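You operate a simulated robot arm through the tools that you are given. There is no shell and no other tool. Be economical: measure what you need, move in short steps, check, and stop when the job is done.

You run a simulated two-armed robot. Do the job below in one go: nothing can be reset, and whatever is moved stays where it is left.

## Task
Pick up the short eyewash bottle with one hand, pass it to the other hand and put it on the shelf under the wash bench. Set down upright: short eyewash bottle.

Only the result counts: the job must be done as asked and must still hold three seconds after the hand-in. Knocking over, shifting, dropping, spilling or breaking anything else fails it.

## Robot
Two 7-joint arms with three-finger grippers on one trunk, on a base that drives. Base frame: it is fixed to the floor where the robot stands at the start and does not move with it; the origin is under the middle of the robot, x ahead of it, y to its left, z up. Lengths are in mm, angles in rad, forces in N, time in s.
The left shoulder is at the start at [30, 124, 1008], the right one opposite. With the tool pointing down near the work surface each hand reaches from about 100 to 780 mm from the robot's upright axis, wherever it stands, measured 20 degrees to its own side. Places, roughly: shelf under the wash bench [600, 0, 200]. Payload 2.2 kg a hand.
Tool frame (each hand has its own): the origin (TCP) lies between the finger pads and is the grasp point; the fingertips stand 28 mm ahead of it; z points along the fingers, y is the line along which they close. The gripper opens to 102 mm. The gripper's body begins 71 mm behind the TCP.
Orientation is told as [roll, pitch, yaw] about the base's x, y, z axes, in that order, counted from this pose: with the fingers straight down and closing along the base's y, the tool's x points along the base's -x, its y along +y and its z along -z.

## Interface
- The arms move only by the tool jog_arm. It takes "left_deltas", "right_deltas" or both (then of equal length, played together; a hand with none holds still); each is a list that holds one entry, the list of rows, each a list of 7 numbers: the shift along the tool's x, y, z in cm, then the turn, a rotation vector about the tool's x, y, z in rad, then the gripper command, from -1 (shut) to 1 (fully open), values between in proportion. In form: [[[tx, ty, tz, wx, wy, wz, grip], ...]]. A call has 1 to 10 rows; each row shifts and turns the commanded pose from where the row before left it, along the tool's axes as they then stand. Each row takes 0.2 s and may step no farther than 50 mm and 0.15 rad from the row before; otherwise, or with a gripper value out of range, the whole call is refused. Where a pose cannot be reached the arm comes as near as it can. A force on the tool above 40 N (or 10 N above the force at the start of the call, whichever is more), or a blocked arm, ends the call early, and 0.2 s more pass. The fingers move at their own pace and stop on an object; they squeeze with about 39 N. The grip force told is the motor's: it shows also when the fingers shut on nothing. Time passes only in rows, and 0.2 s behind the last, so rows that do not move let the fingers close. The reply holds the time, the measured pose of the TCP, the force on the tool along the base axes, the opening and the grip force, in the units named above and with some noise, with the torque about the TCP (base axes, N m) and any sound that the robot's microphone picked up.
- Cameras (640 x 400 px; columns grow to the right, rows downward): "scene" is now at [13.3, -18.8, 1710.2]; the picture's right is [-0.15, -0.99, 0.00], its down [-0.91, 0.14, -0.40] and it looks along [0.40, -0.06, -0.92] (base axes); focal length 273 px, centre (320, 200). "left" rides on the left gripper at [72, 38, -86] in its tool frame; the picture's right is [-0.46, 0.89, 0.00], its down [-0.60, -0.32, -0.73] and it looks along [-0.65, -0.34, 0.68] (tool axes); focal length 256 px, centre (320, 200). "right" rides on the right gripper at [69, 44, -86] in its tool frame; the picture's right is [-0.53, 0.85, 0.00], its down [-0.58, -0.36, -0.73] and it looks along [-0.62, -0.39, 0.68] (tool axes); focal length 256 px, centre (320, 200).
- camera(camera): a new picture of that camera. The clock stands still meanwhile.
- lift_body(by): slides the trunk up (or, below 0, down) by that many mm; the arms and the scene camera ride with it, the base frame stays. It gives what a move gives, with no picture.
- base_move(legs): drives the robot by 1 to 6 legs, each [ahead, left, turn to the left] in mm, mm and rad, along the robot's own axes; the way and the turn of a leg run together, so that a leg with both is an arc; at most 1500 mm and 3.142 rad a leg. The arms and the cameras ride along, it lands a little off, and it stops where it bumps. It gives what a move gives.
- aim_head(pan, tilt): turns the head with the scene camera to pan (to the left, within 2.496 rad either way) and tilt (down, from -0.506 to 1.204), counted from straight ahead of the robot. It gives what a move gives.
- point_at(camera, pixels): for up to 12 pixels [column, row] of the newest picture of that camera ("zoom" is the newest enlarged one), the place [x, y, z] in the base frame of the surface seen there, good to about 2 mm, but the place of the scene camera against the robot may be out by one fixed shift of up to 25 mm in any direction. The clock stands still meanwhile.
- close_up(camera, box): a new picture of the part [left, top, right, bottom] of that camera's present view, enlarged. The clock stands still meanwhile.
- sign_off(): hands the job in; it is judged then, once.

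Go step by step. Measure first, check grasps and placings, and put right what went wrong. The budget is 80 turns and 62 pictures, counting those below and the enlarged ones. Unless the task says otherwise, let go and move clear before handing in, and close with one line.

The tools are called after ">>>" by a JSON object that holds its "fn" and its "kwargs". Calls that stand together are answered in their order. jog_arm: Moves the arms, as the interface text tells. Its arguments: {"type":"object","properties":{"left_deltas":{"type":"array","items":{"type":"array","items":{"type":"array","items":{"type":"number"}}}},"right_deltas":{"type":"array","items":{"type":"array","items":{"type":"array","items":{"type":"number"}}}}},"required":[]} The other tools are called the same way: lift_body (by) slides the trunk up or down; base_move (legs) drives the base; aim_head (pan, tilt) turns the head that bears the scene camera; camera (camera) takes a picture; point_at (camera, pixels) gives the place of the surface under pixels of a picture; close_up (camera, box) takes an enlarged picture of a part of a camera's view; sign_off () hands the job in.

At the start:

```text
t: 0.0
left_ee_pos: [558.6, 302.1, 1090.5]
left_orientation: [0.001, 0.0, 0.0]
left_force: [-0.3, -0.1, -0.8]
left_ft_torque: [-0.02, 0.04, -0.04]
left_gripper_width: 101.9
left_finger_force: 0.1
right_ee_pos: [387.6, -154.7, 1104.3]
right_orientation: [0.0, 0.001, 0.0]
right_force: [0.3, -0.1, 0.7]
right_ft_torque: [0.05, -0.01, -0.02]
right_gripper_width: 102.1
right_finger_force: 0.0
trunk travel left (down, up): [-250.0, 290.0]
robot x, y, heading: [-1.7, -0.4, -0.002]
head pan, tilt: [-0.154, 1.159]
```

scene: 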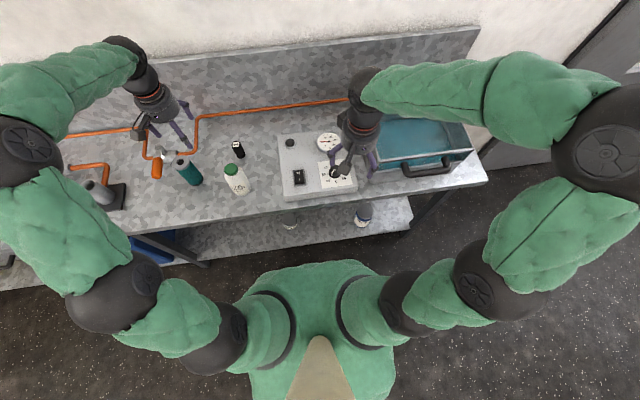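
right: 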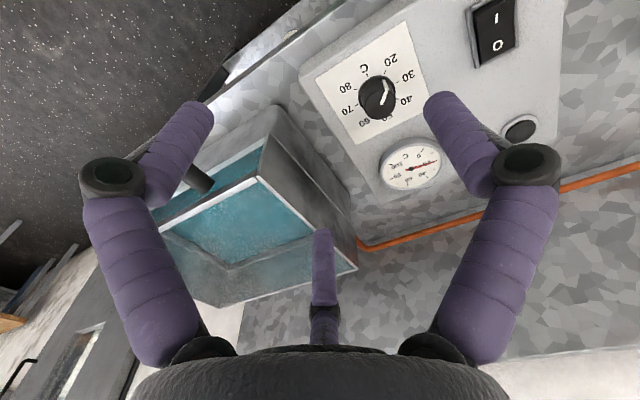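
left: 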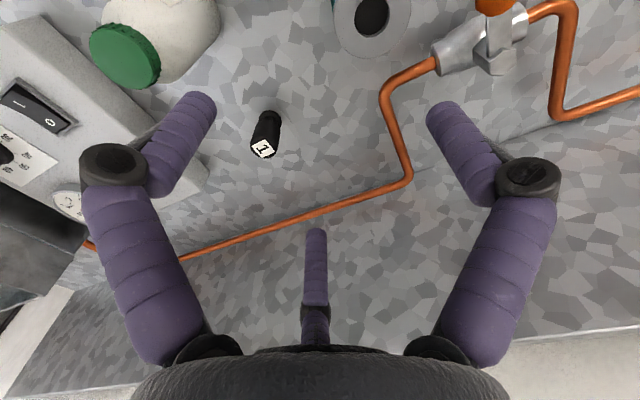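

The scene shows a white bottle with a green cap near (236,178), a teal flask near (187,170) and a small black item near (238,149). I'll enlarge the bench to identify the eyewash bottle and see the shelf below.

>>> {"fn": "close_up", "kwargs": {"camera": "scene", "box": [130, 120, 290, 220]}}

>>> {"fn": "close_up", "kwargs": {"camera": "scene", "box": [200, 160, 420, 280]}}

```text
4.00 times, centred on (210, 170) of scene
```

zoom: 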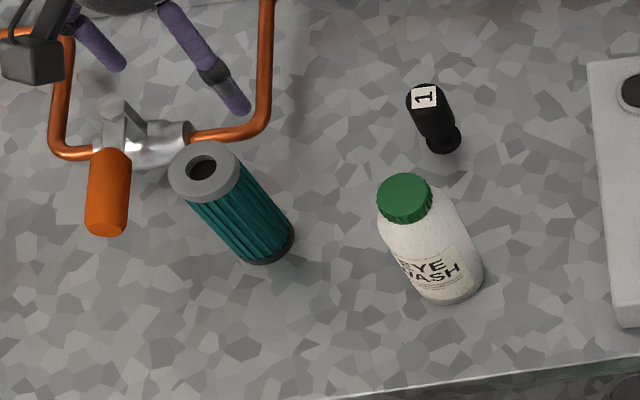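

```text
2.91 times, centred on (310, 220) of scene
```

zoom: 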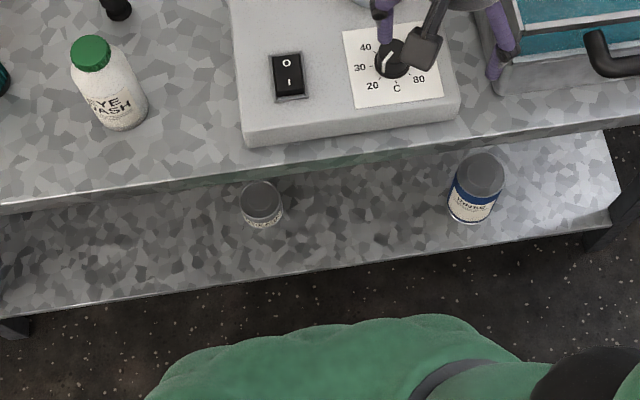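

The eyewash bottle is the white one with the green cap; the shelf carries a jar at zoom (262,205) and a can at (475,190). I'll measure these and the edges.

>>> {"fn": "point_at", "kwargs": {"camera": "zoom", "pixels": [[90, 52], [122, 124], [112, 95], [20, 200], [610, 122], [262, 190], [265, 226], [482, 165], [472, 218], [60, 303], [590, 226], [350, 220]]}}

>>> {"fn": "camera", "kwargs": {"camera": "scene"}}

>>> {"fn": "point_at", "kwargs": {"camera": "scene", "pixels": [[233, 167], [180, 160], [238, 143], [241, 152], [280, 150], [283, 195], [150, 240], [160, 167], [200, 235], [228, 178], [250, 182]]}}

```text
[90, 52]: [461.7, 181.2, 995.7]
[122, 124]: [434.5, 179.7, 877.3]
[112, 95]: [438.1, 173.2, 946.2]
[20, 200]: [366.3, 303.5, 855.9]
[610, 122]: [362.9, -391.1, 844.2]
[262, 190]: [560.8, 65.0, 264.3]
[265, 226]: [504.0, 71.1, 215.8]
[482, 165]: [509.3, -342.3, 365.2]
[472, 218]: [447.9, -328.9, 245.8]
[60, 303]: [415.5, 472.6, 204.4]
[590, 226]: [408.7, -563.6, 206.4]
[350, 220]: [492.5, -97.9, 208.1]
```

```text
56 pictures are left
```

scene: 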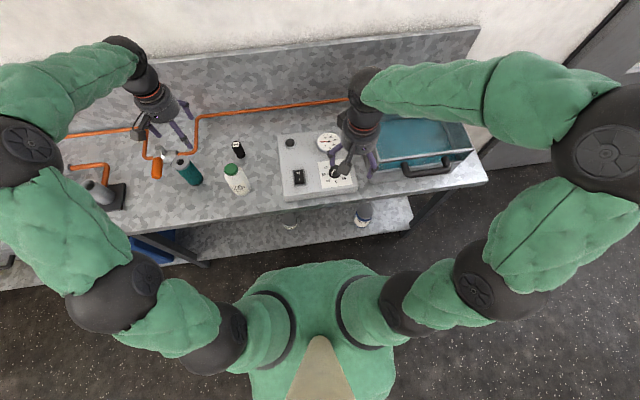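

```text
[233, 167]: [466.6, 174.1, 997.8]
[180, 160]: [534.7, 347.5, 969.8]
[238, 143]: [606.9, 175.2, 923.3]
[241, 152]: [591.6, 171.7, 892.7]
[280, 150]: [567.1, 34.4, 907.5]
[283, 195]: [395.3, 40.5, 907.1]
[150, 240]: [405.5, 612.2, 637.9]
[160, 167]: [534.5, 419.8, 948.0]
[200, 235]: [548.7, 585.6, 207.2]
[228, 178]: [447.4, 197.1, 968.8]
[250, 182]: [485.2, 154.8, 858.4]
```

Bench top is z≈858, bottle top ≈998, shelf z≈206 with a free stretch between the jar (y≈65) and the can (y≈-340). The left camera sees the green cap at (125,55), so I'll use it to get an unbiased position.

>>> {"fn": "point_at", "kwargs": {"camera": "left", "pixels": [[125, 55], [100, 45], [150, 75], [130, 30], [180, 40], [270, 148], [262, 190], [210, 30]]}}

>>> {"fn": "point_at", "kwargs": {"camera": "right", "pixels": [[377, 95], [495, 30], [410, 165]]}}

>>> {"fn": "point_at", "kwargs": {"camera": "scene", "pixels": [[298, 177], [328, 142]]}}

```text
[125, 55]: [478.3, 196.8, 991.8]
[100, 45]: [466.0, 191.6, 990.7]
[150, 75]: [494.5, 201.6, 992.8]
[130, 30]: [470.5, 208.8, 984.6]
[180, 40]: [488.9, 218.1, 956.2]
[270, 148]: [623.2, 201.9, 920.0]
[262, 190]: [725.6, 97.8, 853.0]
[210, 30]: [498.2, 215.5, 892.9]
```

```text
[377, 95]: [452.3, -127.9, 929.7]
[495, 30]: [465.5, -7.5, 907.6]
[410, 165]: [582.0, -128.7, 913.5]
```

```text
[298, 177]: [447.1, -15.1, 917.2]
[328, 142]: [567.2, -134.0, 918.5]
```

Comparing cameras, the scene camera needs about (+17,+7,-8) mm; the cap is near (481,190,991). I'll move the left hand above the bottle and look.

>>> {"fn": "jog_arm", "kwargs": {"left_deltas": [[[1.95, -2.8, 0, 0, 0, 0, 1], [1.95, -2.8, 0, 0, 0, 0, 1], [1.95, -2.8, 0, 0, 0, 0, 1], [1.95, -2.8, 0, 0, 0, 0, 1]]]}}

>>> {"fn": "camera", "kwargs": {"camera": "left"}}

```text
t: 1.0
left_ee_pos: [481.5, 189.5, 1092.1]
left_orientation: [0.001, 0.0, -0.001]
left_force: [0.6, -0.2, 0.0]
left_ft_torque: [0.0, -0.02, -0.01]
left_gripper_width: 101.9
left_finger_force: 0.1
right_ee_pos: [388.3, -155.1, 1104.4]
right_orientation: [0.002, 0.0, -0.001]
right_force: [0.1, -0.4, 0.4]
right_ft_torque: [0.0, -0.02, 0.0]
right_gripper_width: 102.0
right_finger_force: 0.0
trunk travel left (down, up): [-250.0, 290.0]
robot x, y, heading: [-0.1, 0.5, -0.002]
head pan, tilt: [-0.154, 1.159]
```

```text
55 pictures are left
```

left: 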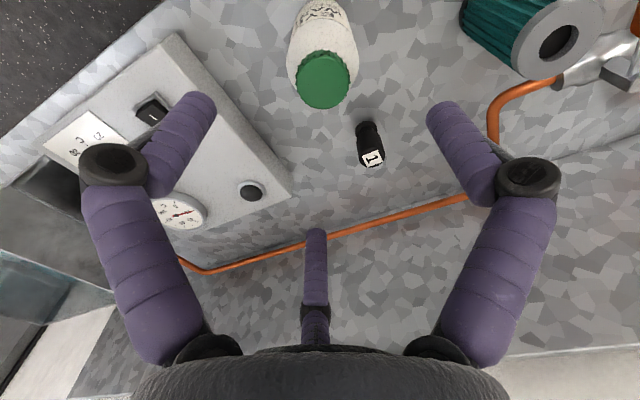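

The cap is centred at (323,80) in the left view. I'll measure its rim and the bottle shoulder.

>>> {"fn": "point_at", "kwargs": {"camera": "left", "pixels": [[323, 80], [302, 80], [346, 80], [324, 60], [324, 100], [324, 106], [290, 60], [355, 60], [370, 130], [372, 160]]}}

>>> {"fn": "close_up", "kwargs": {"camera": "left", "box": [260, 0, 400, 120]}}

```text
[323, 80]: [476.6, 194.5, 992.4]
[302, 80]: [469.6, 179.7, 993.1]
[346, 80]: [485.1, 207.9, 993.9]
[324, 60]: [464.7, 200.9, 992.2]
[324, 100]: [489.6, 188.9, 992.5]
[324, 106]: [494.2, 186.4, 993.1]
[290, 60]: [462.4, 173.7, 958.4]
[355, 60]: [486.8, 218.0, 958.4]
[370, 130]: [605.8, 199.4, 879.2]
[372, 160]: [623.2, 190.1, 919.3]
```

```text
3.33 times, centred on (330, 60) of left
```

zoom: 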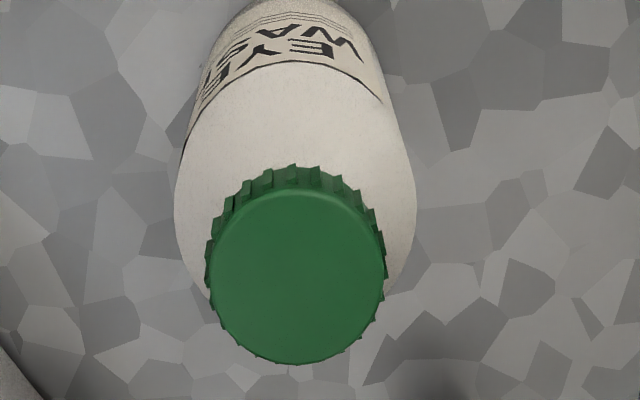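

Cap top centre is about (478,194,993), diameter ≈36 mm; the shoulder widens by z≈958, so I'll grip the cap with the fingertips (TCP z≈1001). Descending.

>>> {"fn": "jog_arm", "kwargs": {"left_deltas": [[[0.35, 0.42, 2.0, 0, 0, 0, 1], [0, 0, 2.5, 0, 0, 0, 1], [0, 0, 2.5, 0, 0, 0, 1], [0, 0, 2.1, 0, 0, 0, 1], [0, 0, 0, 0, 0, 0, 1]]]}}

>>> {"fn": "camera", "kwargs": {"camera": "left"}}

```text
t: 2.2
left_ee_pos: [477.9, 194.5, 999.5]
left_orientation: [0.0, 0.0, 0.0]
left_force: [-1.1, -0.8, -0.6]
left_ft_torque: [0.0, 0.0, 0.01]
left_gripper_width: 102.0
left_finger_force: 0.1
right_ee_pos: [387.6, -155.1, 1103.5]
right_orientation: [0.0, 0.0, 0.0]
right_force: [0.4, -0.6, -0.4]
right_ft_torque: [0.01, -0.03, 0.04]
right_gripper_width: 101.9
right_finger_force: 0.1
trunk travel left (down, up): [-250.0, 290.0]
robot x, y, heading: [-1.7, 3.2, 0.001]
head pan, tilt: [-0.154, 1.159]
```

```text
53 pictures are left
```

left: 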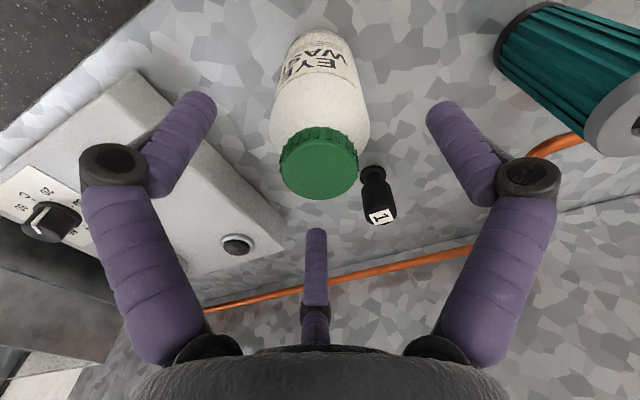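

The cap sits between the fingers at (319,165). Closing the left gripper.

>>> {"fn": "jog_arm", "kwargs": {"left_deltas": [[[0, 0, 0, 0, 0, 0, -1], [0, 0, 0, 0, 0, 0, -1], [0, 0, 0, 0, 0, 0, -1], [0, 0, 0, 0, 0, 0, -1]]]}}

>>> {"fn": "camera", "kwargs": {"camera": "left"}}

```text
t: 3.2
left_ee_pos: [478.0, 194.6, 999.5]
left_orientation: [-0.002, -0.003, 0.0]
left_force: [2.6, -0.2, 8.3]
left_ft_torque: [0.15, -0.24, -0.03]
left_gripper_width: 36.1
left_finger_force: 38.6
right_ee_pos: [388.5, -154.0, 1103.6]
right_orientation: [0.0, 0.001, -0.001]
right_force: [-0.3, 0.0, -0.8]
right_ft_torque: [0.01, -0.01, 0.01]
right_gripper_width: 101.8
right_finger_force: 0.1
trunk travel left (down, up): [-250.0, 290.0]
robot x, y, heading: [-2.3, -0.4, 0.003]
head pan, tilt: [-0.154, 1.159]
```

```text
52 pictures are left
```

left: 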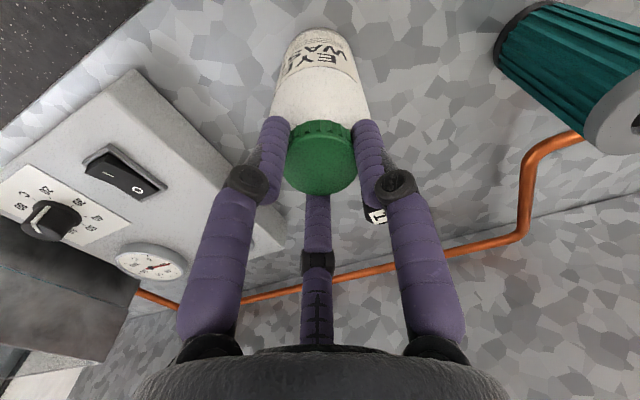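

Grip at 36.1 mm with 38.6 N — on the cap. Lifting.

>>> {"fn": "jog_arm", "kwargs": {"left_deltas": [[[0, 0, -0.5, 0, 0, 0, -1], [0, 0, -1.5, 0, 0, 0, -1], [0, 0, -2, 0, 0, 0, -1], [0, 0, -2, 0, 0, 0, -1], [0, 0, -2, 0, 0, 0, -1]]]}}

>>> {"fn": "camera", "kwargs": {"camera": "scene"}}

>>> {"fn": "camera", "kwargs": {"camera": "left"}}

```text
t: 4.4
left_ee_pos: [477.0, 196.3, 1081.7]
left_orientation: [0.001, -0.001, 0.0]
left_force: [0.3, 0.1, -2.9]
left_ft_torque: [0.03, 0.01, 0.03]
left_gripper_width: 36.2
left_finger_force: 38.7
right_ee_pos: [388.7, -155.0, 1105.0]
right_orientation: [0.0, -0.001, -0.001]
right_force: [0.2, 0.3, 0.3]
right_ft_torque: [-0.01, 0.0, -0.04]
right_gripper_width: 101.9
right_finger_force: 0.1
trunk travel left (down, up): [-250.0, 290.0]
robot x, y, heading: [-4.7, 2.8, 0.002]
head pan, tilt: [-0.154, 1.159]
```

```text
51 pictures are left
```

scene: 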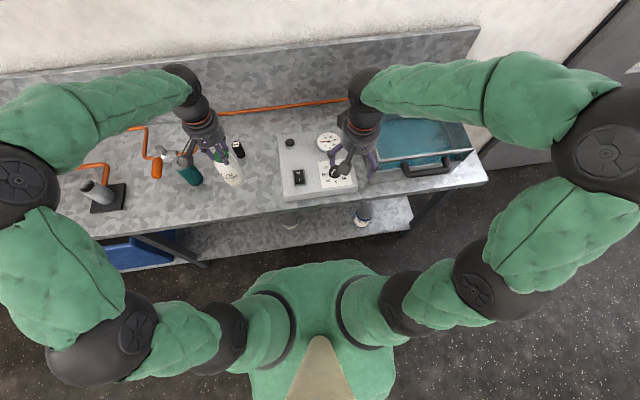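

```text
50 pictures are left
```

left: 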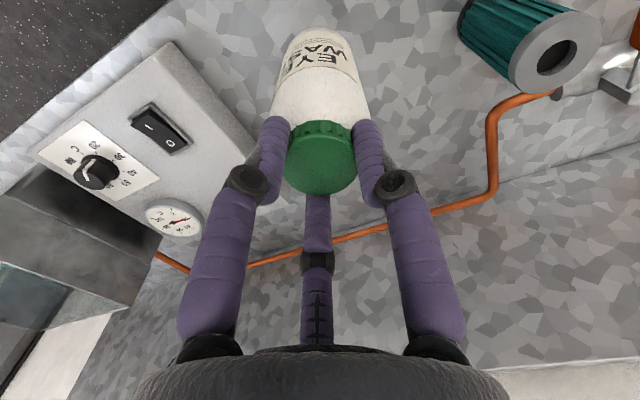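

The bottle is held and lifted (base ≈ z 932). Before backing away I check what is behind the robot.

>>> {"fn": "aim_head", "kwargs": {"pan": 2.45, "tilt": 0.7}}

>>> {"fn": "camera", "kwargs": {"camera": "scene"}}

>>> {"fn": "aim_head", "kwargs": {"pan": -2.45, "tilt": 0.7}}

>>> {"fn": "camera", "kwargs": {"camera": "scene"}}

```text
t: 6.7
left_ee_pos: [477.8, 196.3, 1080.8]
left_orientation: [0.0, 0.0, 0.0]
left_force: [0.2, -0.3, -3.6]
left_ft_torque: [0.03, 0.03, 0.0]
left_gripper_width: 36.1
left_finger_force: 38.9
right_ee_pos: [388.7, -154.6, 1103.9]
right_orientation: [0.002, 0.0, 0.001]
right_force: [0.8, 0.4, -0.3]
right_ft_torque: [-0.02, 0.01, 0.0]
right_gripper_width: 102.4
right_finger_force: 0.0
trunk travel left (down, up): [-250.0, 290.0]
robot x, y, heading: [4.3, 1.0, -0.003]
head pan, tilt: [2.45, 0.7]
```

```text
49 pictures are left
```

scene: 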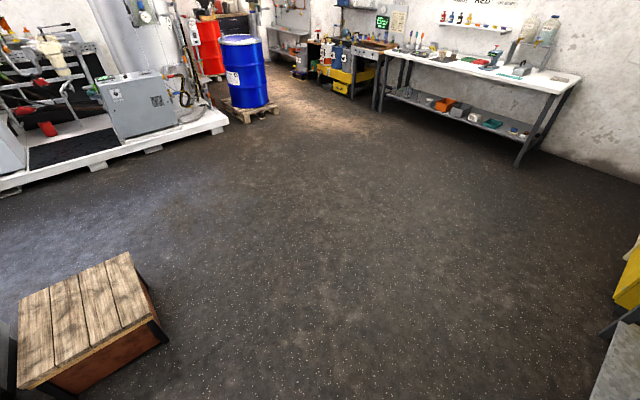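

```text
t: 10.6
left_ee_pos: [477.6, 196.9, 1080.2]
left_orientation: [0.0, -0.001, 0.0]
left_force: [-0.4, -0.3, -2.8]
left_ft_torque: [-0.01, -0.02, 0.0]
left_gripper_width: 35.8
left_finger_force: 39.0
right_ee_pos: [388.0, -154.9, 1103.7]
right_orientation: [-0.002, 0.001, 0.001]
right_force: [-0.7, 0.4, -0.2]
right_ft_torque: [0.0, 0.03, 0.01]
right_gripper_width: 101.9
right_finger_force: 0.2
trunk travel left (down, up): [-250.0, 290.0]
robot x, y, heading: [-1.1, 2.3, 0.004]
head pan, tilt: [-2.45, 0.7]
```

```text
48 pictures are left
```

scene: 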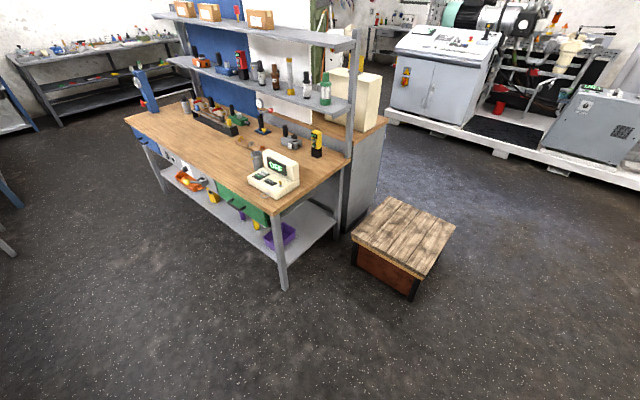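

There is a wooden bench and a stool behind right; I measure how far they are.

>>> {"fn": "point_at", "kwargs": {"camera": "scene", "pixels": [[272, 212], [284, 286], [410, 298], [352, 268], [130, 122], [455, 230], [400, 275]]}}

```text
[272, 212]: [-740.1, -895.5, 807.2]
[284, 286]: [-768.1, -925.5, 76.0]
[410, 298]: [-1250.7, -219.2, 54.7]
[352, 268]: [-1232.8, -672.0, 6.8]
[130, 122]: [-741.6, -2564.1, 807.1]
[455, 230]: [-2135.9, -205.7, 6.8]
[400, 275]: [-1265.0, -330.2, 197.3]
```

Space behind is ample (stool at x≈-1250). I back up 400 mm and aim the head forward again.

>>> {"fn": "base_move", "kwargs": {"legs": [[-400, 0, 0]]}}

>>> {"fn": "aim_head", "kwargs": {"pan": 0, "tilt": 1.0}}

>>> {"fn": "camera", "kwargs": {"camera": "scene"}}

```text
t: 13.1
left_ee_pos: [74.2, 196.6, 1082.0]
left_orientation: [0.001, -0.001, 0.005]
left_force: [0.6, -0.1, -2.5]
left_ft_torque: [-0.02, -0.01, 0.03]
left_gripper_width: 36.0
left_finger_force: 38.4
right_ee_pos: [-14.5, -153.7, 1104.2]
right_orientation: [0.001, -0.001, 0.004]
right_force: [-0.3, 0.3, 0.7]
right_ft_torque: [0.02, -0.01, -0.01]
right_gripper_width: 102.1
right_finger_force: 0.1
trunk travel left (down, up): [-250.0, 290.0]
robot x, y, heading: [-398.5, -0.2, 0.002]
head pan, tilt: [-2.45, 0.7]
```

```text
t: 15.3
left_ee_pos: [74.0, 196.9, 1080.7]
left_orientation: [0.0, 0.0, 0.003]
left_force: [-1.0, 0.4, -4.0]
left_ft_torque: [0.03, -0.02, -0.01]
left_gripper_width: 36.1
left_finger_force: 38.8
right_ee_pos: [-13.6, -154.8, 1103.9]
right_orientation: [0.0, 0.0, 0.003]
right_force: [-0.6, 0.7, -0.5]
right_ft_torque: [-0.01, 0.08, 0.0]
right_gripper_width: 101.8
right_finger_force: 0.1
trunk travel left (down, up): [-250.0, 290.0]
robot x, y, heading: [-401.6, -0.9, 0.001]
head pan, tilt: [0.0, 1.0]
```

```text
47 pictures are left
```

scene: 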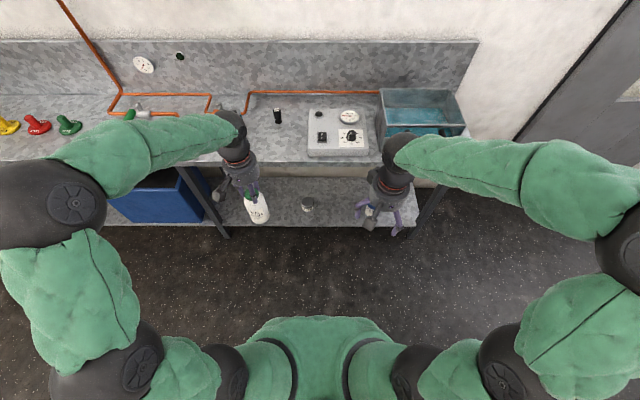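

Clear space now. I rotate the right hand so its fingers point forward and 30° down (pitch −1.05) in place, while the left brings the bottle toward the middle.

>>> {"fn": "jog_arm", "kwargs": {"left_deltas": [[[0, -2, 0, 0, 0, 0, -1], [0, -2, 0, 0, 0, 0, -1], [0, -2, 0, 0, 0, 0, -1], [0, -2, 0, 0, 0, 0, -1], [0, -2, 0, 0, 0, 0, -1], [0, -2, 0, 0, 0, 0, -1], [0, 0, 0, 0, 0, 0, -1], [0, 0, 0, 0, 0, 0, -1]]], "right_deltas": [[[0, 0, 0, 0, -0.15, 0, 1], [0, 0, 0, 0, -0.15, 0, 1], [0, 0, 0, 0, -0.15, 0, 1], [0, 0, 0, 0, -0.15, 0, 1], [0, 0, 0, 0, -0.15, 0, 1], [0, 0, 0, 0, -0.15, 0, 1], [0, 0, 0, 0, -0.15, 0, 1], [0, 0, 0, 0, 0, 0, 1]]]}}

>>> {"fn": "camera", "kwargs": {"camera": "scene"}}

```text
t: 17.1
left_ee_pos: [75.3, 76.0, 1080.8]
left_orientation: [0.001, -0.001, 0.004]
left_force: [0.8, 0.0, -3.9]
left_ft_torque: [0.02, 0.01, 0.02]
left_gripper_width: 36.0
left_finger_force: 39.3
right_ee_pos: [-13.6, -154.7, 1104.5]
right_orientation: [0.001, -1.048, 0.002]
right_force: [-0.1, -1.0, -0.1]
right_ft_torque: [-0.01, 0.01, 0.02]
right_gripper_width: 102.0
right_finger_force: 0.0
trunk travel left (down, up): [-250.0, 290.0]
robot x, y, heading: [-401.0, -3.4, -0.0]
head pan, tilt: [0.0, 1.0]
```

```text
46 pictures are left
```

scene: 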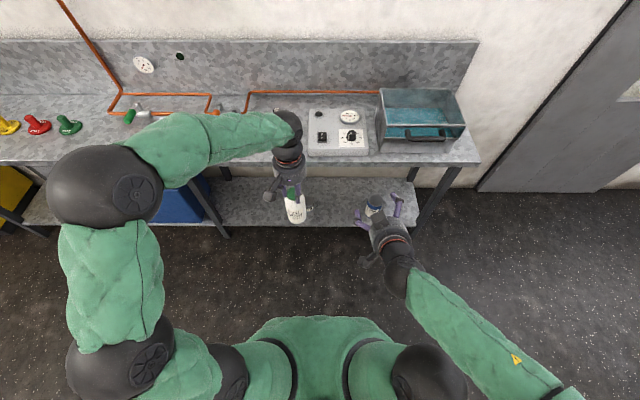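

The right hand took the pose (pitch −1.048) cleanly. The bottle now spans z≈931–1073 at (75,76). I lower the right hand and slide it behind the bottle at z≈991.

>>> {"fn": "jog_arm", "kwargs": {"right_deltas": [[[2.6, 0, 1.17, 0, 0, 0, 1], [2.6, 0, 1.17, 0, 0, 0, 1], [2.6, 0, 1.17, 0, 0, 0, 1], [2.6, 0, 1.17, 0, 0, 0, 1], [0, 4.6, 0, 0, 0, 0, 1], [0, 4.6, 0, 0, 0, 0, 1], [0, 4.6, 0, 0, 0, 0, 1], [0, 4.6, 0, 0, 0, 0, 1], [0, 4.6, 0, 0, 0, 0, 1], [0, 0, 0, 0, 0, 0, 1]]]}}

>>> {"fn": "camera", "kwargs": {"camera": "scene"}}

>>> {"fn": "camera", "kwargs": {"camera": "right"}}

```text
t: 19.3
left_ee_pos: [76.1, 74.6, 1081.0]
left_orientation: [0.0, -0.001, 0.003]
left_force: [-0.2, -1.6, -2.1]
left_ft_torque: [-0.01, -0.03, 0.01]
left_gripper_width: 36.0
left_finger_force: 38.8
right_ee_pos: [-23.4, 73.6, 995.1]
right_orientation: [0.003, -1.051, 0.002]
right_force: [-0.7, 0.7, 0.0]
right_ft_torque: [-0.01, 0.02, 0.0]
right_gripper_width: 102.4
right_finger_force: 0.0
trunk travel left (down, up): [-250.0, 290.0]
robot x, y, heading: [-405.5, -3.0, 0.0]
head pan, tilt: [0.0, 1.0]
```

```text
45 pictures are left
```

scene: 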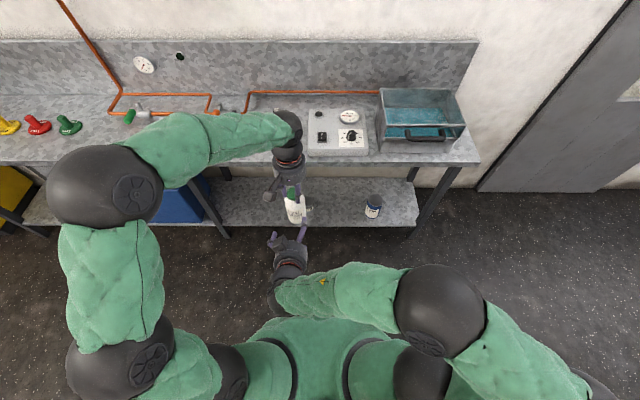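

```text
44 pictures are left
```

right: 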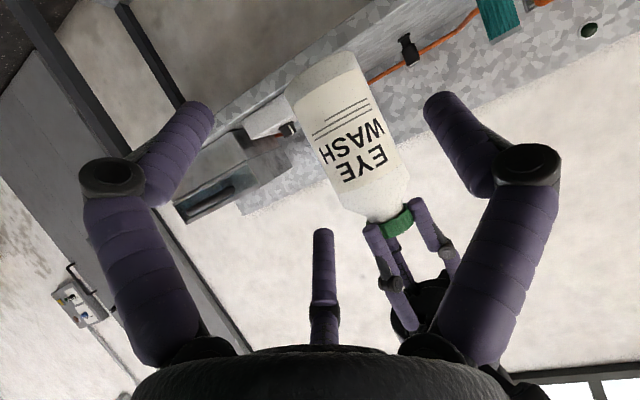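

The bottle is between the open right fingers, body around (345,130). I measure its surface before closing in.

>>> {"fn": "point_at", "kwargs": {"camera": "right", "pixels": [[345, 130], [320, 150], [380, 130], [355, 175], [385, 200], [325, 70], [295, 90], [345, 60], [398, 222]]}}

```text
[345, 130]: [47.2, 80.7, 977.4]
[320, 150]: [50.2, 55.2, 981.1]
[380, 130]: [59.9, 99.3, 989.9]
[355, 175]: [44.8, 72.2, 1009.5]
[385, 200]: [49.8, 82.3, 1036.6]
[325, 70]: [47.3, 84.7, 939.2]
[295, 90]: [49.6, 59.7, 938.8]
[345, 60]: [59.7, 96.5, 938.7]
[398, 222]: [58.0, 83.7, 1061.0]
```

Bottle axis is about (76,75) with radius ≈32. I advance the right hand to put the TCP on the axis at z≈987.

>>> {"fn": "jog_arm", "kwargs": {"right_deltas": [[[-1.05, 0.03, 2.22, 0, 0, 0, 1], [-1.05, 0.03, 2.22, 0, 0, 0, 1], [-1.05, 0.03, 2.22, 0, 0, 0, 1], [-1.05, 0.03, 2.22, 0, 0, 0, 1], [0, 0, 0, 0, 0, 0, 1]]]}}

>>> {"fn": "camera", "kwargs": {"camera": "right"}}

```text
t: 20.5
left_ee_pos: [74.9, 75.7, 1079.8]
left_orientation: [-0.001, 0.003, 0.002]
left_force: [0.6, 10.1, 0.3]
left_ft_torque: [0.22, 0.1, -0.13]
left_gripper_width: 37.8
left_finger_force: 39.2
right_ee_pos: [73.9, 77.9, 983.2]
right_orientation: [0.003, -1.051, 0.004]
right_force: [-0.3, -10.8, -3.2]
right_ft_torque: [0.78, -0.25, 0.13]
right_gripper_width: 102.1
right_finger_force: 0.0
trunk travel left (down, up): [-250.0, 290.0]
robot x, y, heading: [-397.9, -5.9, 0.002]
head pan, tilt: [0.0, 1.0]
```

```text
43 pictures are left
```

right: 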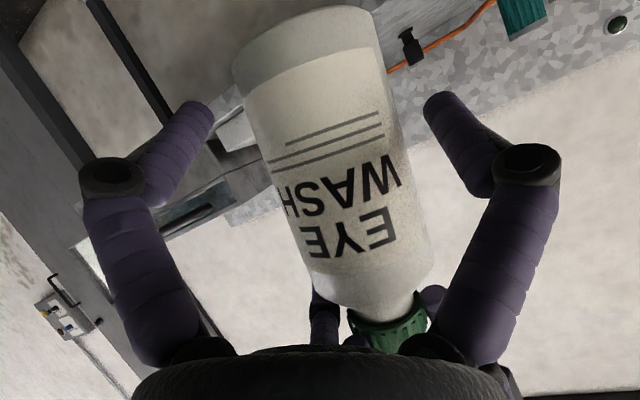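

Contact: about 10 N sideways between the hands, with the torque placing it ~70 mm above the right TCP — likely the right hand's third (rear) prong against the left fingers. I look before moving.

>>> {"fn": "camera", "kwargs": {"camera": "left"}}

>>> {"fn": "close_up", "kwargs": {"camera": "scene", "box": [240, 170, 340, 280]}}

>>> {"fn": "close_up", "kwargs": {"camera": "right", "box": [260, 220, 480, 360]}}

```text
42 pictures are left
```

left: 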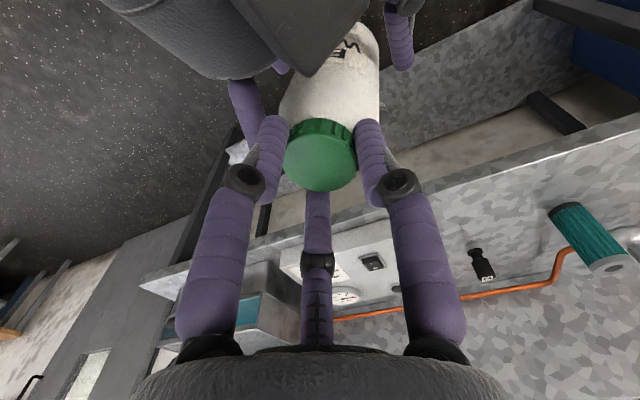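

```text
3.64 times, centred on (290, 225) of scene
```

zoom: 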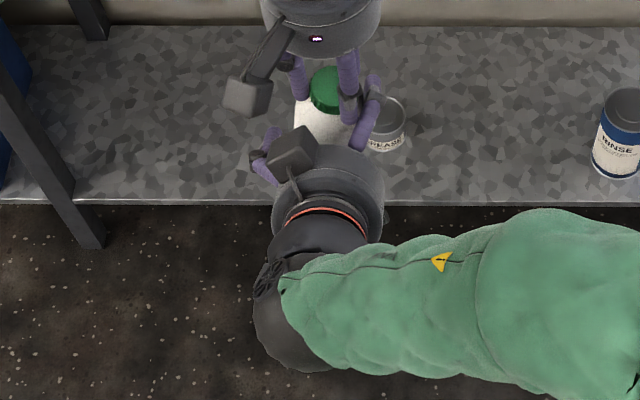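

```text
2.86 times, centred on (370, 290) of right
```

zoom: 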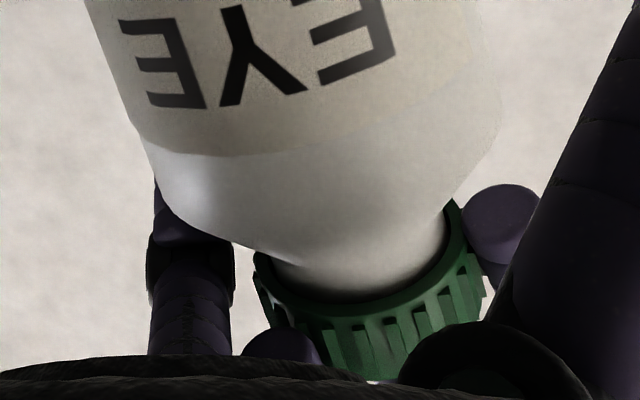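

I measure the visible parts of the right hand (block at zoom (292,150), fingers at (265,165) and (372,110)) to learn what touches.

>>> {"fn": "close_up", "kwargs": {"camera": "scene", "box": [265, 180, 325, 240]}}

>>> {"fn": "point_at", "kwargs": {"camera": "scene", "pixels": [[282, 211], [292, 194], [274, 215], [304, 200], [303, 208], [290, 225], [300, 220], [270, 197], [294, 186], [283, 186], [298, 190]]}}

```text
6.67 times, centred on (295, 210) of scene
```

zoom: 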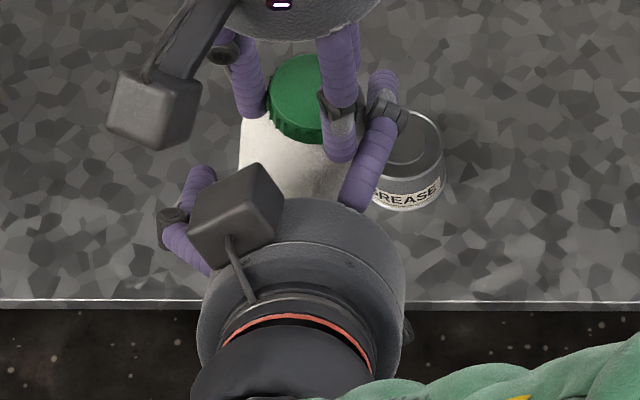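

```text
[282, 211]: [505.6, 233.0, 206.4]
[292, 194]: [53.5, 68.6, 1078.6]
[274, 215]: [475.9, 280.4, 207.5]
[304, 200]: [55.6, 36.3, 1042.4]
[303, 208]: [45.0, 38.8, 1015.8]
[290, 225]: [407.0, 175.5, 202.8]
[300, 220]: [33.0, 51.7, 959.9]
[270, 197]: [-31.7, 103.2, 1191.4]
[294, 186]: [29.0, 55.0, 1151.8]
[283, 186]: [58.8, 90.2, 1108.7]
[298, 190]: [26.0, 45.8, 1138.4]
```

Those referred to the older full picture; I query the new enlarged one.

>>> {"fn": "point_at", "kwargs": {"camera": "zoom", "pixels": [[235, 225], [260, 190], [185, 195], [190, 250], [380, 85], [365, 170], [385, 120], [335, 130], [340, 60], [310, 220], [300, 280], [300, 90]]}}

```text
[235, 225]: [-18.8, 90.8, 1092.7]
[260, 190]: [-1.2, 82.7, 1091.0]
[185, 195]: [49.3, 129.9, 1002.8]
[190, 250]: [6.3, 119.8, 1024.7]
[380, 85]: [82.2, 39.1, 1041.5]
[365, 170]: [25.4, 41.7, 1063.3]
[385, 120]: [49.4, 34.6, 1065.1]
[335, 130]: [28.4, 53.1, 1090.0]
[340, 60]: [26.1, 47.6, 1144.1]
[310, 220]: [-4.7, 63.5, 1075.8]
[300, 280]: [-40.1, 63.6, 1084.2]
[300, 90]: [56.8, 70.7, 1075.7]
```

The right hand's third prong seems to be beside the left −y finger. I measure the right hand's own fingers in its picture to know its true geometry.

>>> {"fn": "point_at", "kwargs": {"camera": "right", "pixels": [[198, 108], [165, 165], [110, 175], [140, 290], [440, 100], [470, 160], [530, 165], [500, 280], [325, 310], [325, 335], [432, 297], [245, 85]]}}

>>> {"fn": "point_at", "kwargs": {"camera": "left", "pixels": [[272, 125], [245, 180], [215, 270], [368, 130], [398, 180], [318, 205], [318, 262], [300, 40], [180, 30], [400, 40], [245, 110], [325, 165]]}}

```text
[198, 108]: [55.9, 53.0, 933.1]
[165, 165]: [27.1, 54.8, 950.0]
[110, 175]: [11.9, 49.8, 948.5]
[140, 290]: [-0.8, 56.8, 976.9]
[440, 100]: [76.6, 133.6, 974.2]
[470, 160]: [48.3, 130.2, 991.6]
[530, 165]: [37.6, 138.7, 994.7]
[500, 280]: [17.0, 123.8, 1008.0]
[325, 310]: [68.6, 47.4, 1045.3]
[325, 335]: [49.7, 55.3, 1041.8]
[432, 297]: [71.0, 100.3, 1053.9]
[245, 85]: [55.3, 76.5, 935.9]
```

```text
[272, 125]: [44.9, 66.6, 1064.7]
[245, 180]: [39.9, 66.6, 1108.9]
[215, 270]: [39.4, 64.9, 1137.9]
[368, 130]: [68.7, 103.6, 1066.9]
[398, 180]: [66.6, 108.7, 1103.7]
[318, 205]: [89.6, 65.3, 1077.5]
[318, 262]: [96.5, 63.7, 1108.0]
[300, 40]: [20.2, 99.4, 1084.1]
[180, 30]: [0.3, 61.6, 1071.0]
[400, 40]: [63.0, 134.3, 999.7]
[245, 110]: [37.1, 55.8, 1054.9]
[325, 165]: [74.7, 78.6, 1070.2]
```

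The hands are really three-pronged: the right's lone finger is on +y, a pair on −y (above and below TCP), so the bottle should sit ~12 mm to +y of the TCP, and the upper prong touched a left finger. I back the right hand out, shifting it to −y first.

>>> {"fn": "jog_arm", "kwargs": {"right_deltas": [[[0, -0.8, 0, 0, 0, 0, 1], [0, -0.5, 0, 0, 0, 0, 1], [1.05, 0, -2.22, 0, 0, 0, 1], [1.05, 0, -2.22, 0, 0, 0, 1], [1.05, 0, -2.22, 0, 0, 0, 1], [1.05, 0, -2.22, 0, 0, 0, 1], [0, 0, -2, 0, -0.15, 0, 1], [0, 0, 0, 0, -0.15, 0, 1], [0, 0, 0, 0, 0, 0, 1]]]}}

>>> {"fn": "camera", "kwargs": {"camera": "right"}}

>>> {"fn": "camera", "kwargs": {"camera": "left"}}

```text
t: 22.5
left_ee_pos: [75.0, 75.8, 1081.5]
left_orientation: [-0.001, -0.001, 0.003]
left_force: [-0.1, -0.4, -2.9]
left_ft_torque: [-0.05, 0.0, 0.0]
left_gripper_width: 38.1
left_finger_force: 39.3
right_ee_pos: [-43.4, 64.3, 1001.3]
right_orientation: [0.008, -1.35, -0.005]
right_force: [0.2, 0.3, 1.1]
right_ft_torque: [0.01, -0.01, 0.02]
right_gripper_width: 102.1
right_finger_force: 0.0
trunk travel left (down, up): [-250.0, 290.0]
robot x, y, heading: [-400.8, -0.4, 0.006]
head pan, tilt: [0.0, 1.0]
```

```text
38 pictures are left
```

right: 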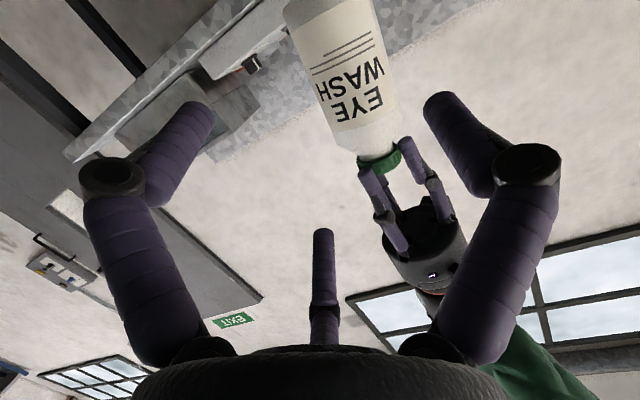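

```text
37 pictures are left
```

left: 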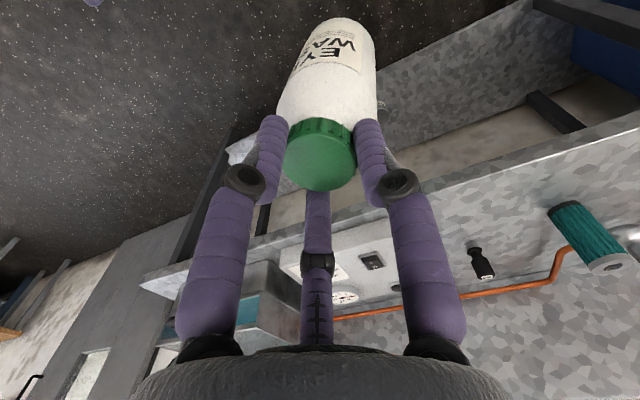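

The hands are clear; the bottle is still held but looks slightly tilted (left view base now at (348,30)). I measure the tilt.

>>> {"fn": "point_at", "kwargs": {"camera": "right", "pixels": [[350, 80], [340, 15], [320, 90], [385, 80], [360, 125], [378, 165], [305, 20], [375, 20], [330, 110], [392, 110]]}}

>>> {"fn": "point_at", "kwargs": {"camera": "left", "pixels": [[320, 165], [300, 165], [342, 165], [345, 22], [318, 50], [325, 90], [285, 90], [372, 90], [330, 28], [365, 28]]}}

```text
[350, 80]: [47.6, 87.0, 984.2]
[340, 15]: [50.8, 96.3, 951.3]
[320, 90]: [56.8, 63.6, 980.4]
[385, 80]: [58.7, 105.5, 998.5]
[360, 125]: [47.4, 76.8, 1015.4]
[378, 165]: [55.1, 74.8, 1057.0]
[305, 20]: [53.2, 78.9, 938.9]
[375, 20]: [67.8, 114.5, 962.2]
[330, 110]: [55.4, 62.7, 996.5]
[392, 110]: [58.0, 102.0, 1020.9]
```

```text
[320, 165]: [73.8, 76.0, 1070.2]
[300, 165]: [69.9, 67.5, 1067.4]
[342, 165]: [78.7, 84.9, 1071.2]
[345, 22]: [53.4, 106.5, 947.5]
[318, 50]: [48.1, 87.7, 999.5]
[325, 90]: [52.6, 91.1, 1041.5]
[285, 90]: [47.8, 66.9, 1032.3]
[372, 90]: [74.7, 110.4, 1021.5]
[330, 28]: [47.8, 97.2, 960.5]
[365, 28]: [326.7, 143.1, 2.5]
```

The cap top slopes 0.21 rad: the bottle's base has swung ~28 mm toward +y in the grip. I roll the left hand by 0.21 rad about its x to bring the bottle upright again.

>>> {"fn": "jog_arm", "kwargs": {"left_deltas": [[[0, 0, 0, 0.105, 0, 0, -1], [0, 0, 0, 0.105, 0, 0, -1], [0, 0, 0, 0, 0, 0, -1]]]}}

>>> {"fn": "camera", "kwargs": {"camera": "right"}}

>>> {"fn": "point_at", "kwargs": {"camera": "right", "pixels": [[335, 80], [320, 15], [290, 20], [305, 70], [365, 80], [380, 80], [320, 110], [385, 110], [350, 125], [345, 15], [365, 15]]}}

```text
t: 23.3
left_ee_pos: [74.9, 77.4, 1080.6]
left_orientation: [-0.212, 0.0, 0.004]
left_force: [0.0, -0.2, -2.9]
left_ft_torque: [0.03, -0.01, -0.01]
left_gripper_width: 37.9
left_finger_force: 38.9
right_ee_pos: [-42.9, 63.9, 1000.7]
right_orientation: [0.003, -1.348, -0.001]
right_force: [-0.8, -0.5, 0.9]
right_ft_torque: [0.01, -0.01, -0.02]
right_gripper_width: 101.9
right_finger_force: 0.2
trunk travel left (down, up): [-250.0, 290.0]
robot x, y, heading: [-403.3, 1.3, 0.007]
head pan, tilt: [0.0, 1.0]
```

```text
36 pictures are left
```

right: 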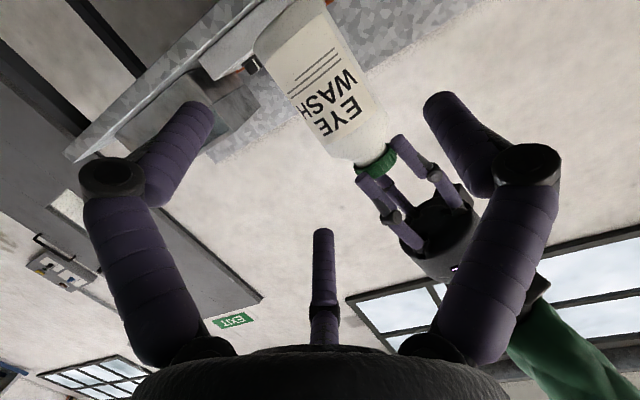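

```text
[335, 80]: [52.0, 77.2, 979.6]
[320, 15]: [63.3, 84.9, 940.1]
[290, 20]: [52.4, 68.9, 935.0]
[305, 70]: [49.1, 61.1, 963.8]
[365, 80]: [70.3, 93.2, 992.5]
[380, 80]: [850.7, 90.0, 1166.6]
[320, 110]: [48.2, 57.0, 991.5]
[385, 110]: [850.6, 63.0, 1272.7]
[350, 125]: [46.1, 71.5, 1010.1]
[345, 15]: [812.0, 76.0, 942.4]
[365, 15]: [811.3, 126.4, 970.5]
```

I take a fresh left view to get the axis precisely, since my circle fits suggest a possible over-correction.

>>> {"fn": "camera", "kwargs": {"camera": "left"}}

>>> {"fn": "point_at", "kwargs": {"camera": "left", "pixels": [[320, 165], [292, 155], [350, 155], [320, 188], [320, 145], [318, 50], [290, 75], [372, 75], [345, 22], [325, 25], [300, 50], [365, 50]]}}

>>> {"fn": "close_up", "kwargs": {"camera": "right", "box": [230, 0, 460, 200]}}

>>> {"fn": "point_at", "kwargs": {"camera": "zoom", "pixels": [[100, 120], [130, 160], [180, 210], [220, 250], [270, 300], [300, 20], [340, 100], [380, 180], [430, 280], [420, 300], [360, 320], [340, 380]]}}

```text
35 pictures are left
```

left: 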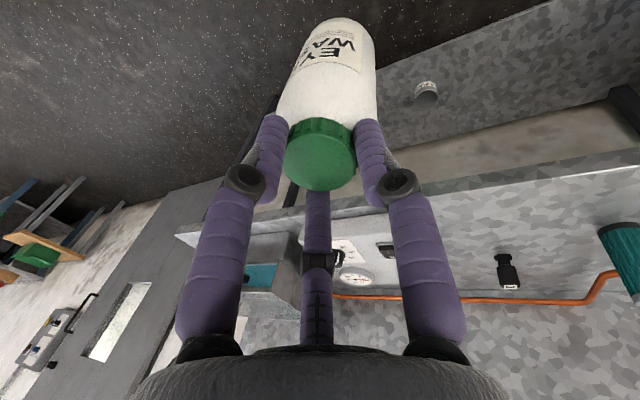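

```text
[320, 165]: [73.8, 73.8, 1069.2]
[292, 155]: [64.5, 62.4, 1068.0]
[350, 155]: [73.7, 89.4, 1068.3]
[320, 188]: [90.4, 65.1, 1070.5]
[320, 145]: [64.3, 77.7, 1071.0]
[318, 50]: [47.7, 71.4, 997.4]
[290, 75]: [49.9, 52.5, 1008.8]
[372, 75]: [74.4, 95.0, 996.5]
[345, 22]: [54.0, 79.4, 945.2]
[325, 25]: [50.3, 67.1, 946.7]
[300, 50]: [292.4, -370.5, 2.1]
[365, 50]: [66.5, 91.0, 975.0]
```

```text
2.00 times, centred on (345, 100) of right
```

zoom: 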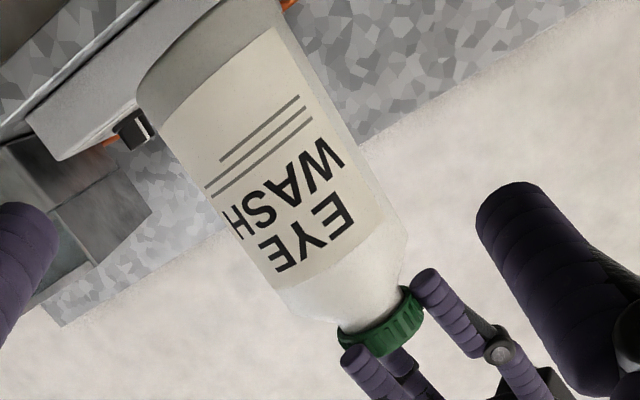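

```text
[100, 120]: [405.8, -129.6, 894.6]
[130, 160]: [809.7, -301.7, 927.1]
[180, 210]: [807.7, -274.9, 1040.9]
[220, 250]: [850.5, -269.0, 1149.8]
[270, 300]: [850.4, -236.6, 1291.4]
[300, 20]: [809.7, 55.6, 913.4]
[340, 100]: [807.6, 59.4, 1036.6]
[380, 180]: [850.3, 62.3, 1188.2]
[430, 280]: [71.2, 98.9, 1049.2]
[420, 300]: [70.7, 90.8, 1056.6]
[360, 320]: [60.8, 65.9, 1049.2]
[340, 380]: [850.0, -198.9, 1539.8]
```

The bottle is now over-corrected by roughly 0.08 rad (base ≈ y 64, cap ≈ y 75). I roll back 0.08 and then bring the right hand forward at the correct lateral offset.

>>> {"fn": "jog_arm", "kwargs": {"left_deltas": [[[0, 0, 0, -0.08, 0, 0, -1], [0, 0, 0, 0, 0, 0, -1]]]}}

>>> {"fn": "close_up", "kwargs": {"camera": "right", "box": [230, 0, 460, 200]}}

>>> {"fn": "point_at", "kwargs": {"camera": "zoom", "pixels": [[280, 100], [240, 60], [200, 100], [310, 160], [340, 140], [250, 180], [330, 220], [300, 280], [380, 250], [390, 320]]}}

```text
t: 23.9
left_ee_pos: [76.4, 76.1, 1080.9]
left_orientation: [-0.131, 0.0, 0.004]
left_force: [-0.3, 0.3, -3.6]
left_ft_torque: [0.05, 0.0, 0.0]
left_gripper_width: 37.7
left_finger_force: 39.3
right_ee_pos: [-43.6, 64.7, 1001.0]
right_orientation: [0.001, -1.348, 0.001]
right_force: [0.5, 0.0, 0.2]
right_ft_torque: [-0.01, 0.03, -0.01]
right_gripper_width: 101.8
right_finger_force: 0.1
trunk travel left (down, up): [-250.0, 290.0]
robot x, y, heading: [-401.4, -4.8, 0.002]
head pan, tilt: [0.0, 1.0]
```

```text
2.00 times, centred on (345, 100) of right
```

zoom: 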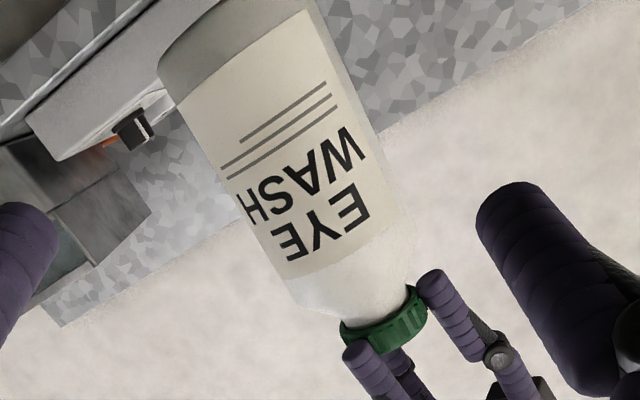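

```text
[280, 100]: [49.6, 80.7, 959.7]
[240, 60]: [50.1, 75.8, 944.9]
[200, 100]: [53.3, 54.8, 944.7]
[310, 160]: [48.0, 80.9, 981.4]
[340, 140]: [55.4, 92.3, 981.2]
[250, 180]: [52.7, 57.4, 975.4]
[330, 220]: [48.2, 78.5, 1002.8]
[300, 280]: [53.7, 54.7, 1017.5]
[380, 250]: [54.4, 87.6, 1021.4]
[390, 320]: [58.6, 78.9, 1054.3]
```

The bottle axis is now nearly vertical (y≈70–75, x≈79). I advance the right hand at y≈62 so the prongs pass both sides with ~7 mm clearance; most of the way first.

>>> {"fn": "jog_arm", "kwargs": {"right_deltas": [[[-0.346, -0.27, 2.434, 0, 0, 0, 1], [-0.346, 0, 2.434, 0, 0, 0, 1], [-0.346, 0, 2.434, 0, 0, 0, 1], [-0.346, 0, 2.0, 0, 0, 0, 1], [0, 0, 0, 0, 0, 0, 1]]]}}

>>> {"fn": "camera", "kwargs": {"camera": "right"}}

```text
t: 25.1
left_ee_pos: [75.6, 76.8, 1080.2]
left_orientation: [-0.132, -0.001, 0.003]
left_force: [-0.2, 0.6, -2.8]
left_ft_torque: [0.03, 0.04, 0.01]
left_gripper_width: 37.9
left_finger_force: 38.9
right_ee_pos: [50.6, 60.9, 994.5]
right_orientation: [0.001, -1.348, 0.002]
right_force: [-0.4, 0.8, 0.6]
right_ft_torque: [0.02, -0.01, 0.0]
right_gripper_width: 102.1
right_finger_force: 0.0
trunk travel left (down, up): [-250.0, 290.0]
robot x, y, heading: [-403.3, -1.3, 0.005]
head pan, tilt: [0.0, 1.0]
```

```text
32 pictures are left
```

right: 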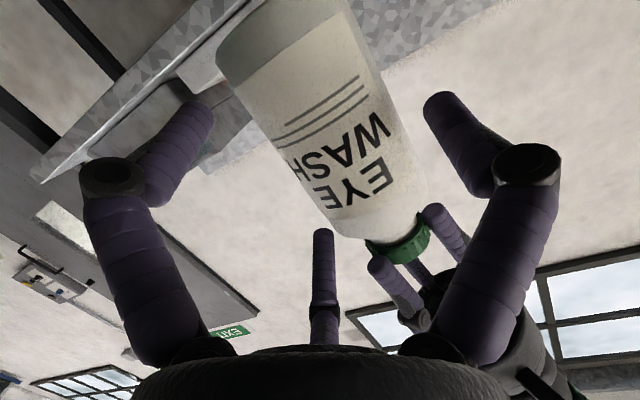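

No contact, and the third prong at (322,240) clears the cap. Final 28 mm forward.

>>> {"fn": "jog_arm", "kwargs": {"right_deltas": [[[-0.14, 0, 1.4, 0, 0, 0, 1], [-0.14, 0, 1.4, 0, 0, 0, 1], [0, 0, 0, 0, 0, 0, 1]]]}}

>>> {"fn": "camera", "kwargs": {"camera": "right"}}

>>> {"fn": "camera", "kwargs": {"camera": "left"}}

```text
t: 25.9
left_ee_pos: [75.8, 76.2, 1081.0]
left_orientation: [-0.131, 0.001, 0.005]
left_force: [-0.2, 0.2, -2.6]
left_ft_torque: [0.01, -0.02, 0.02]
left_gripper_width: 37.8
left_finger_force: 39.1
right_ee_pos: [78.3, 61.2, 992.4]
right_orientation: [0.003, -1.348, 0.0]
right_force: [-0.5, -1.1, 0.1]
right_ft_torque: [0.01, -0.02, -0.01]
right_gripper_width: 101.8
right_finger_force: 0.0
trunk travel left (down, up): [-250.0, 290.0]
robot x, y, heading: [-401.5, -2.1, 0.0]
head pan, tilt: [0.0, 1.0]
```

```text
31 pictures are left
```

right: 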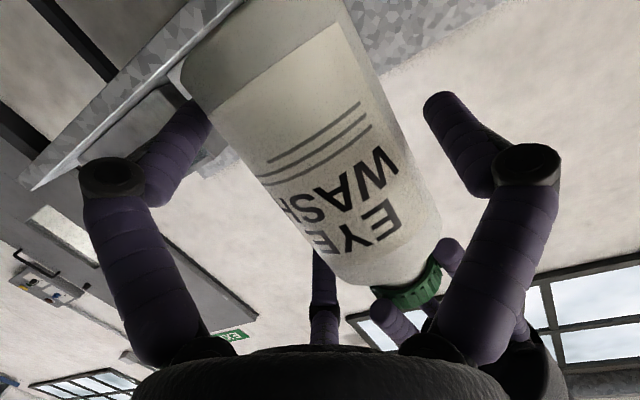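

```text
30 pictures are left
```

left: 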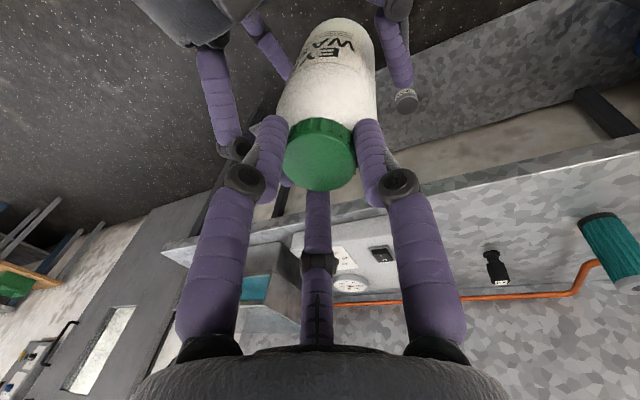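

No force on either hand; the upper right prong passes outside the left −y finger. I close the right hand gradually and watch the forces.

>>> {"fn": "jog_arm", "kwargs": {"right_deltas": [[[0, 0, 0, 0, 0, 0, 0.9], [0, 0, 0, 0, 0, 0, 0.8], [0, 0, 0, 0, 0, 0, 0.7], [0, 0, 0, 0, 0, 0, 0.7]]]}}

>>> {"fn": "camera", "kwargs": {"camera": "right"}}

```text
t: 26.9
left_ee_pos: [75.8, 77.3, 1080.9]
left_orientation: [-0.13, 0.002, 0.003]
left_force: [0.3, 2.0, -3.1]
left_ft_torque: [0.28, -0.07, 0.02]
left_gripper_width: 38.0
left_finger_force: 38.4
right_ee_pos: [78.5, 61.7, 990.7]
right_orientation: [0.001, -1.352, 0.002]
right_force: [-0.8, -1.8, -0.1]
right_ft_torque: [-0.08, 0.06, -0.01]
right_gripper_width: 87.9
right_finger_force: 0.5
trunk travel left (down, up): [-250.0, 290.0]
robot x, y, heading: [-401.3, -2.0, 0.002]
head pan, tilt: [0.0, 1.0]
```

```text
29 pictures are left
```

right: 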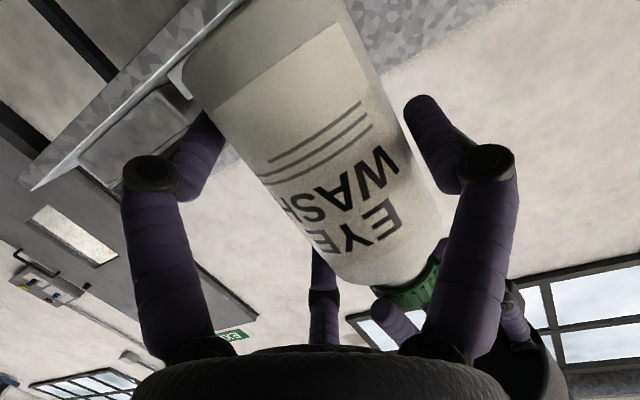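

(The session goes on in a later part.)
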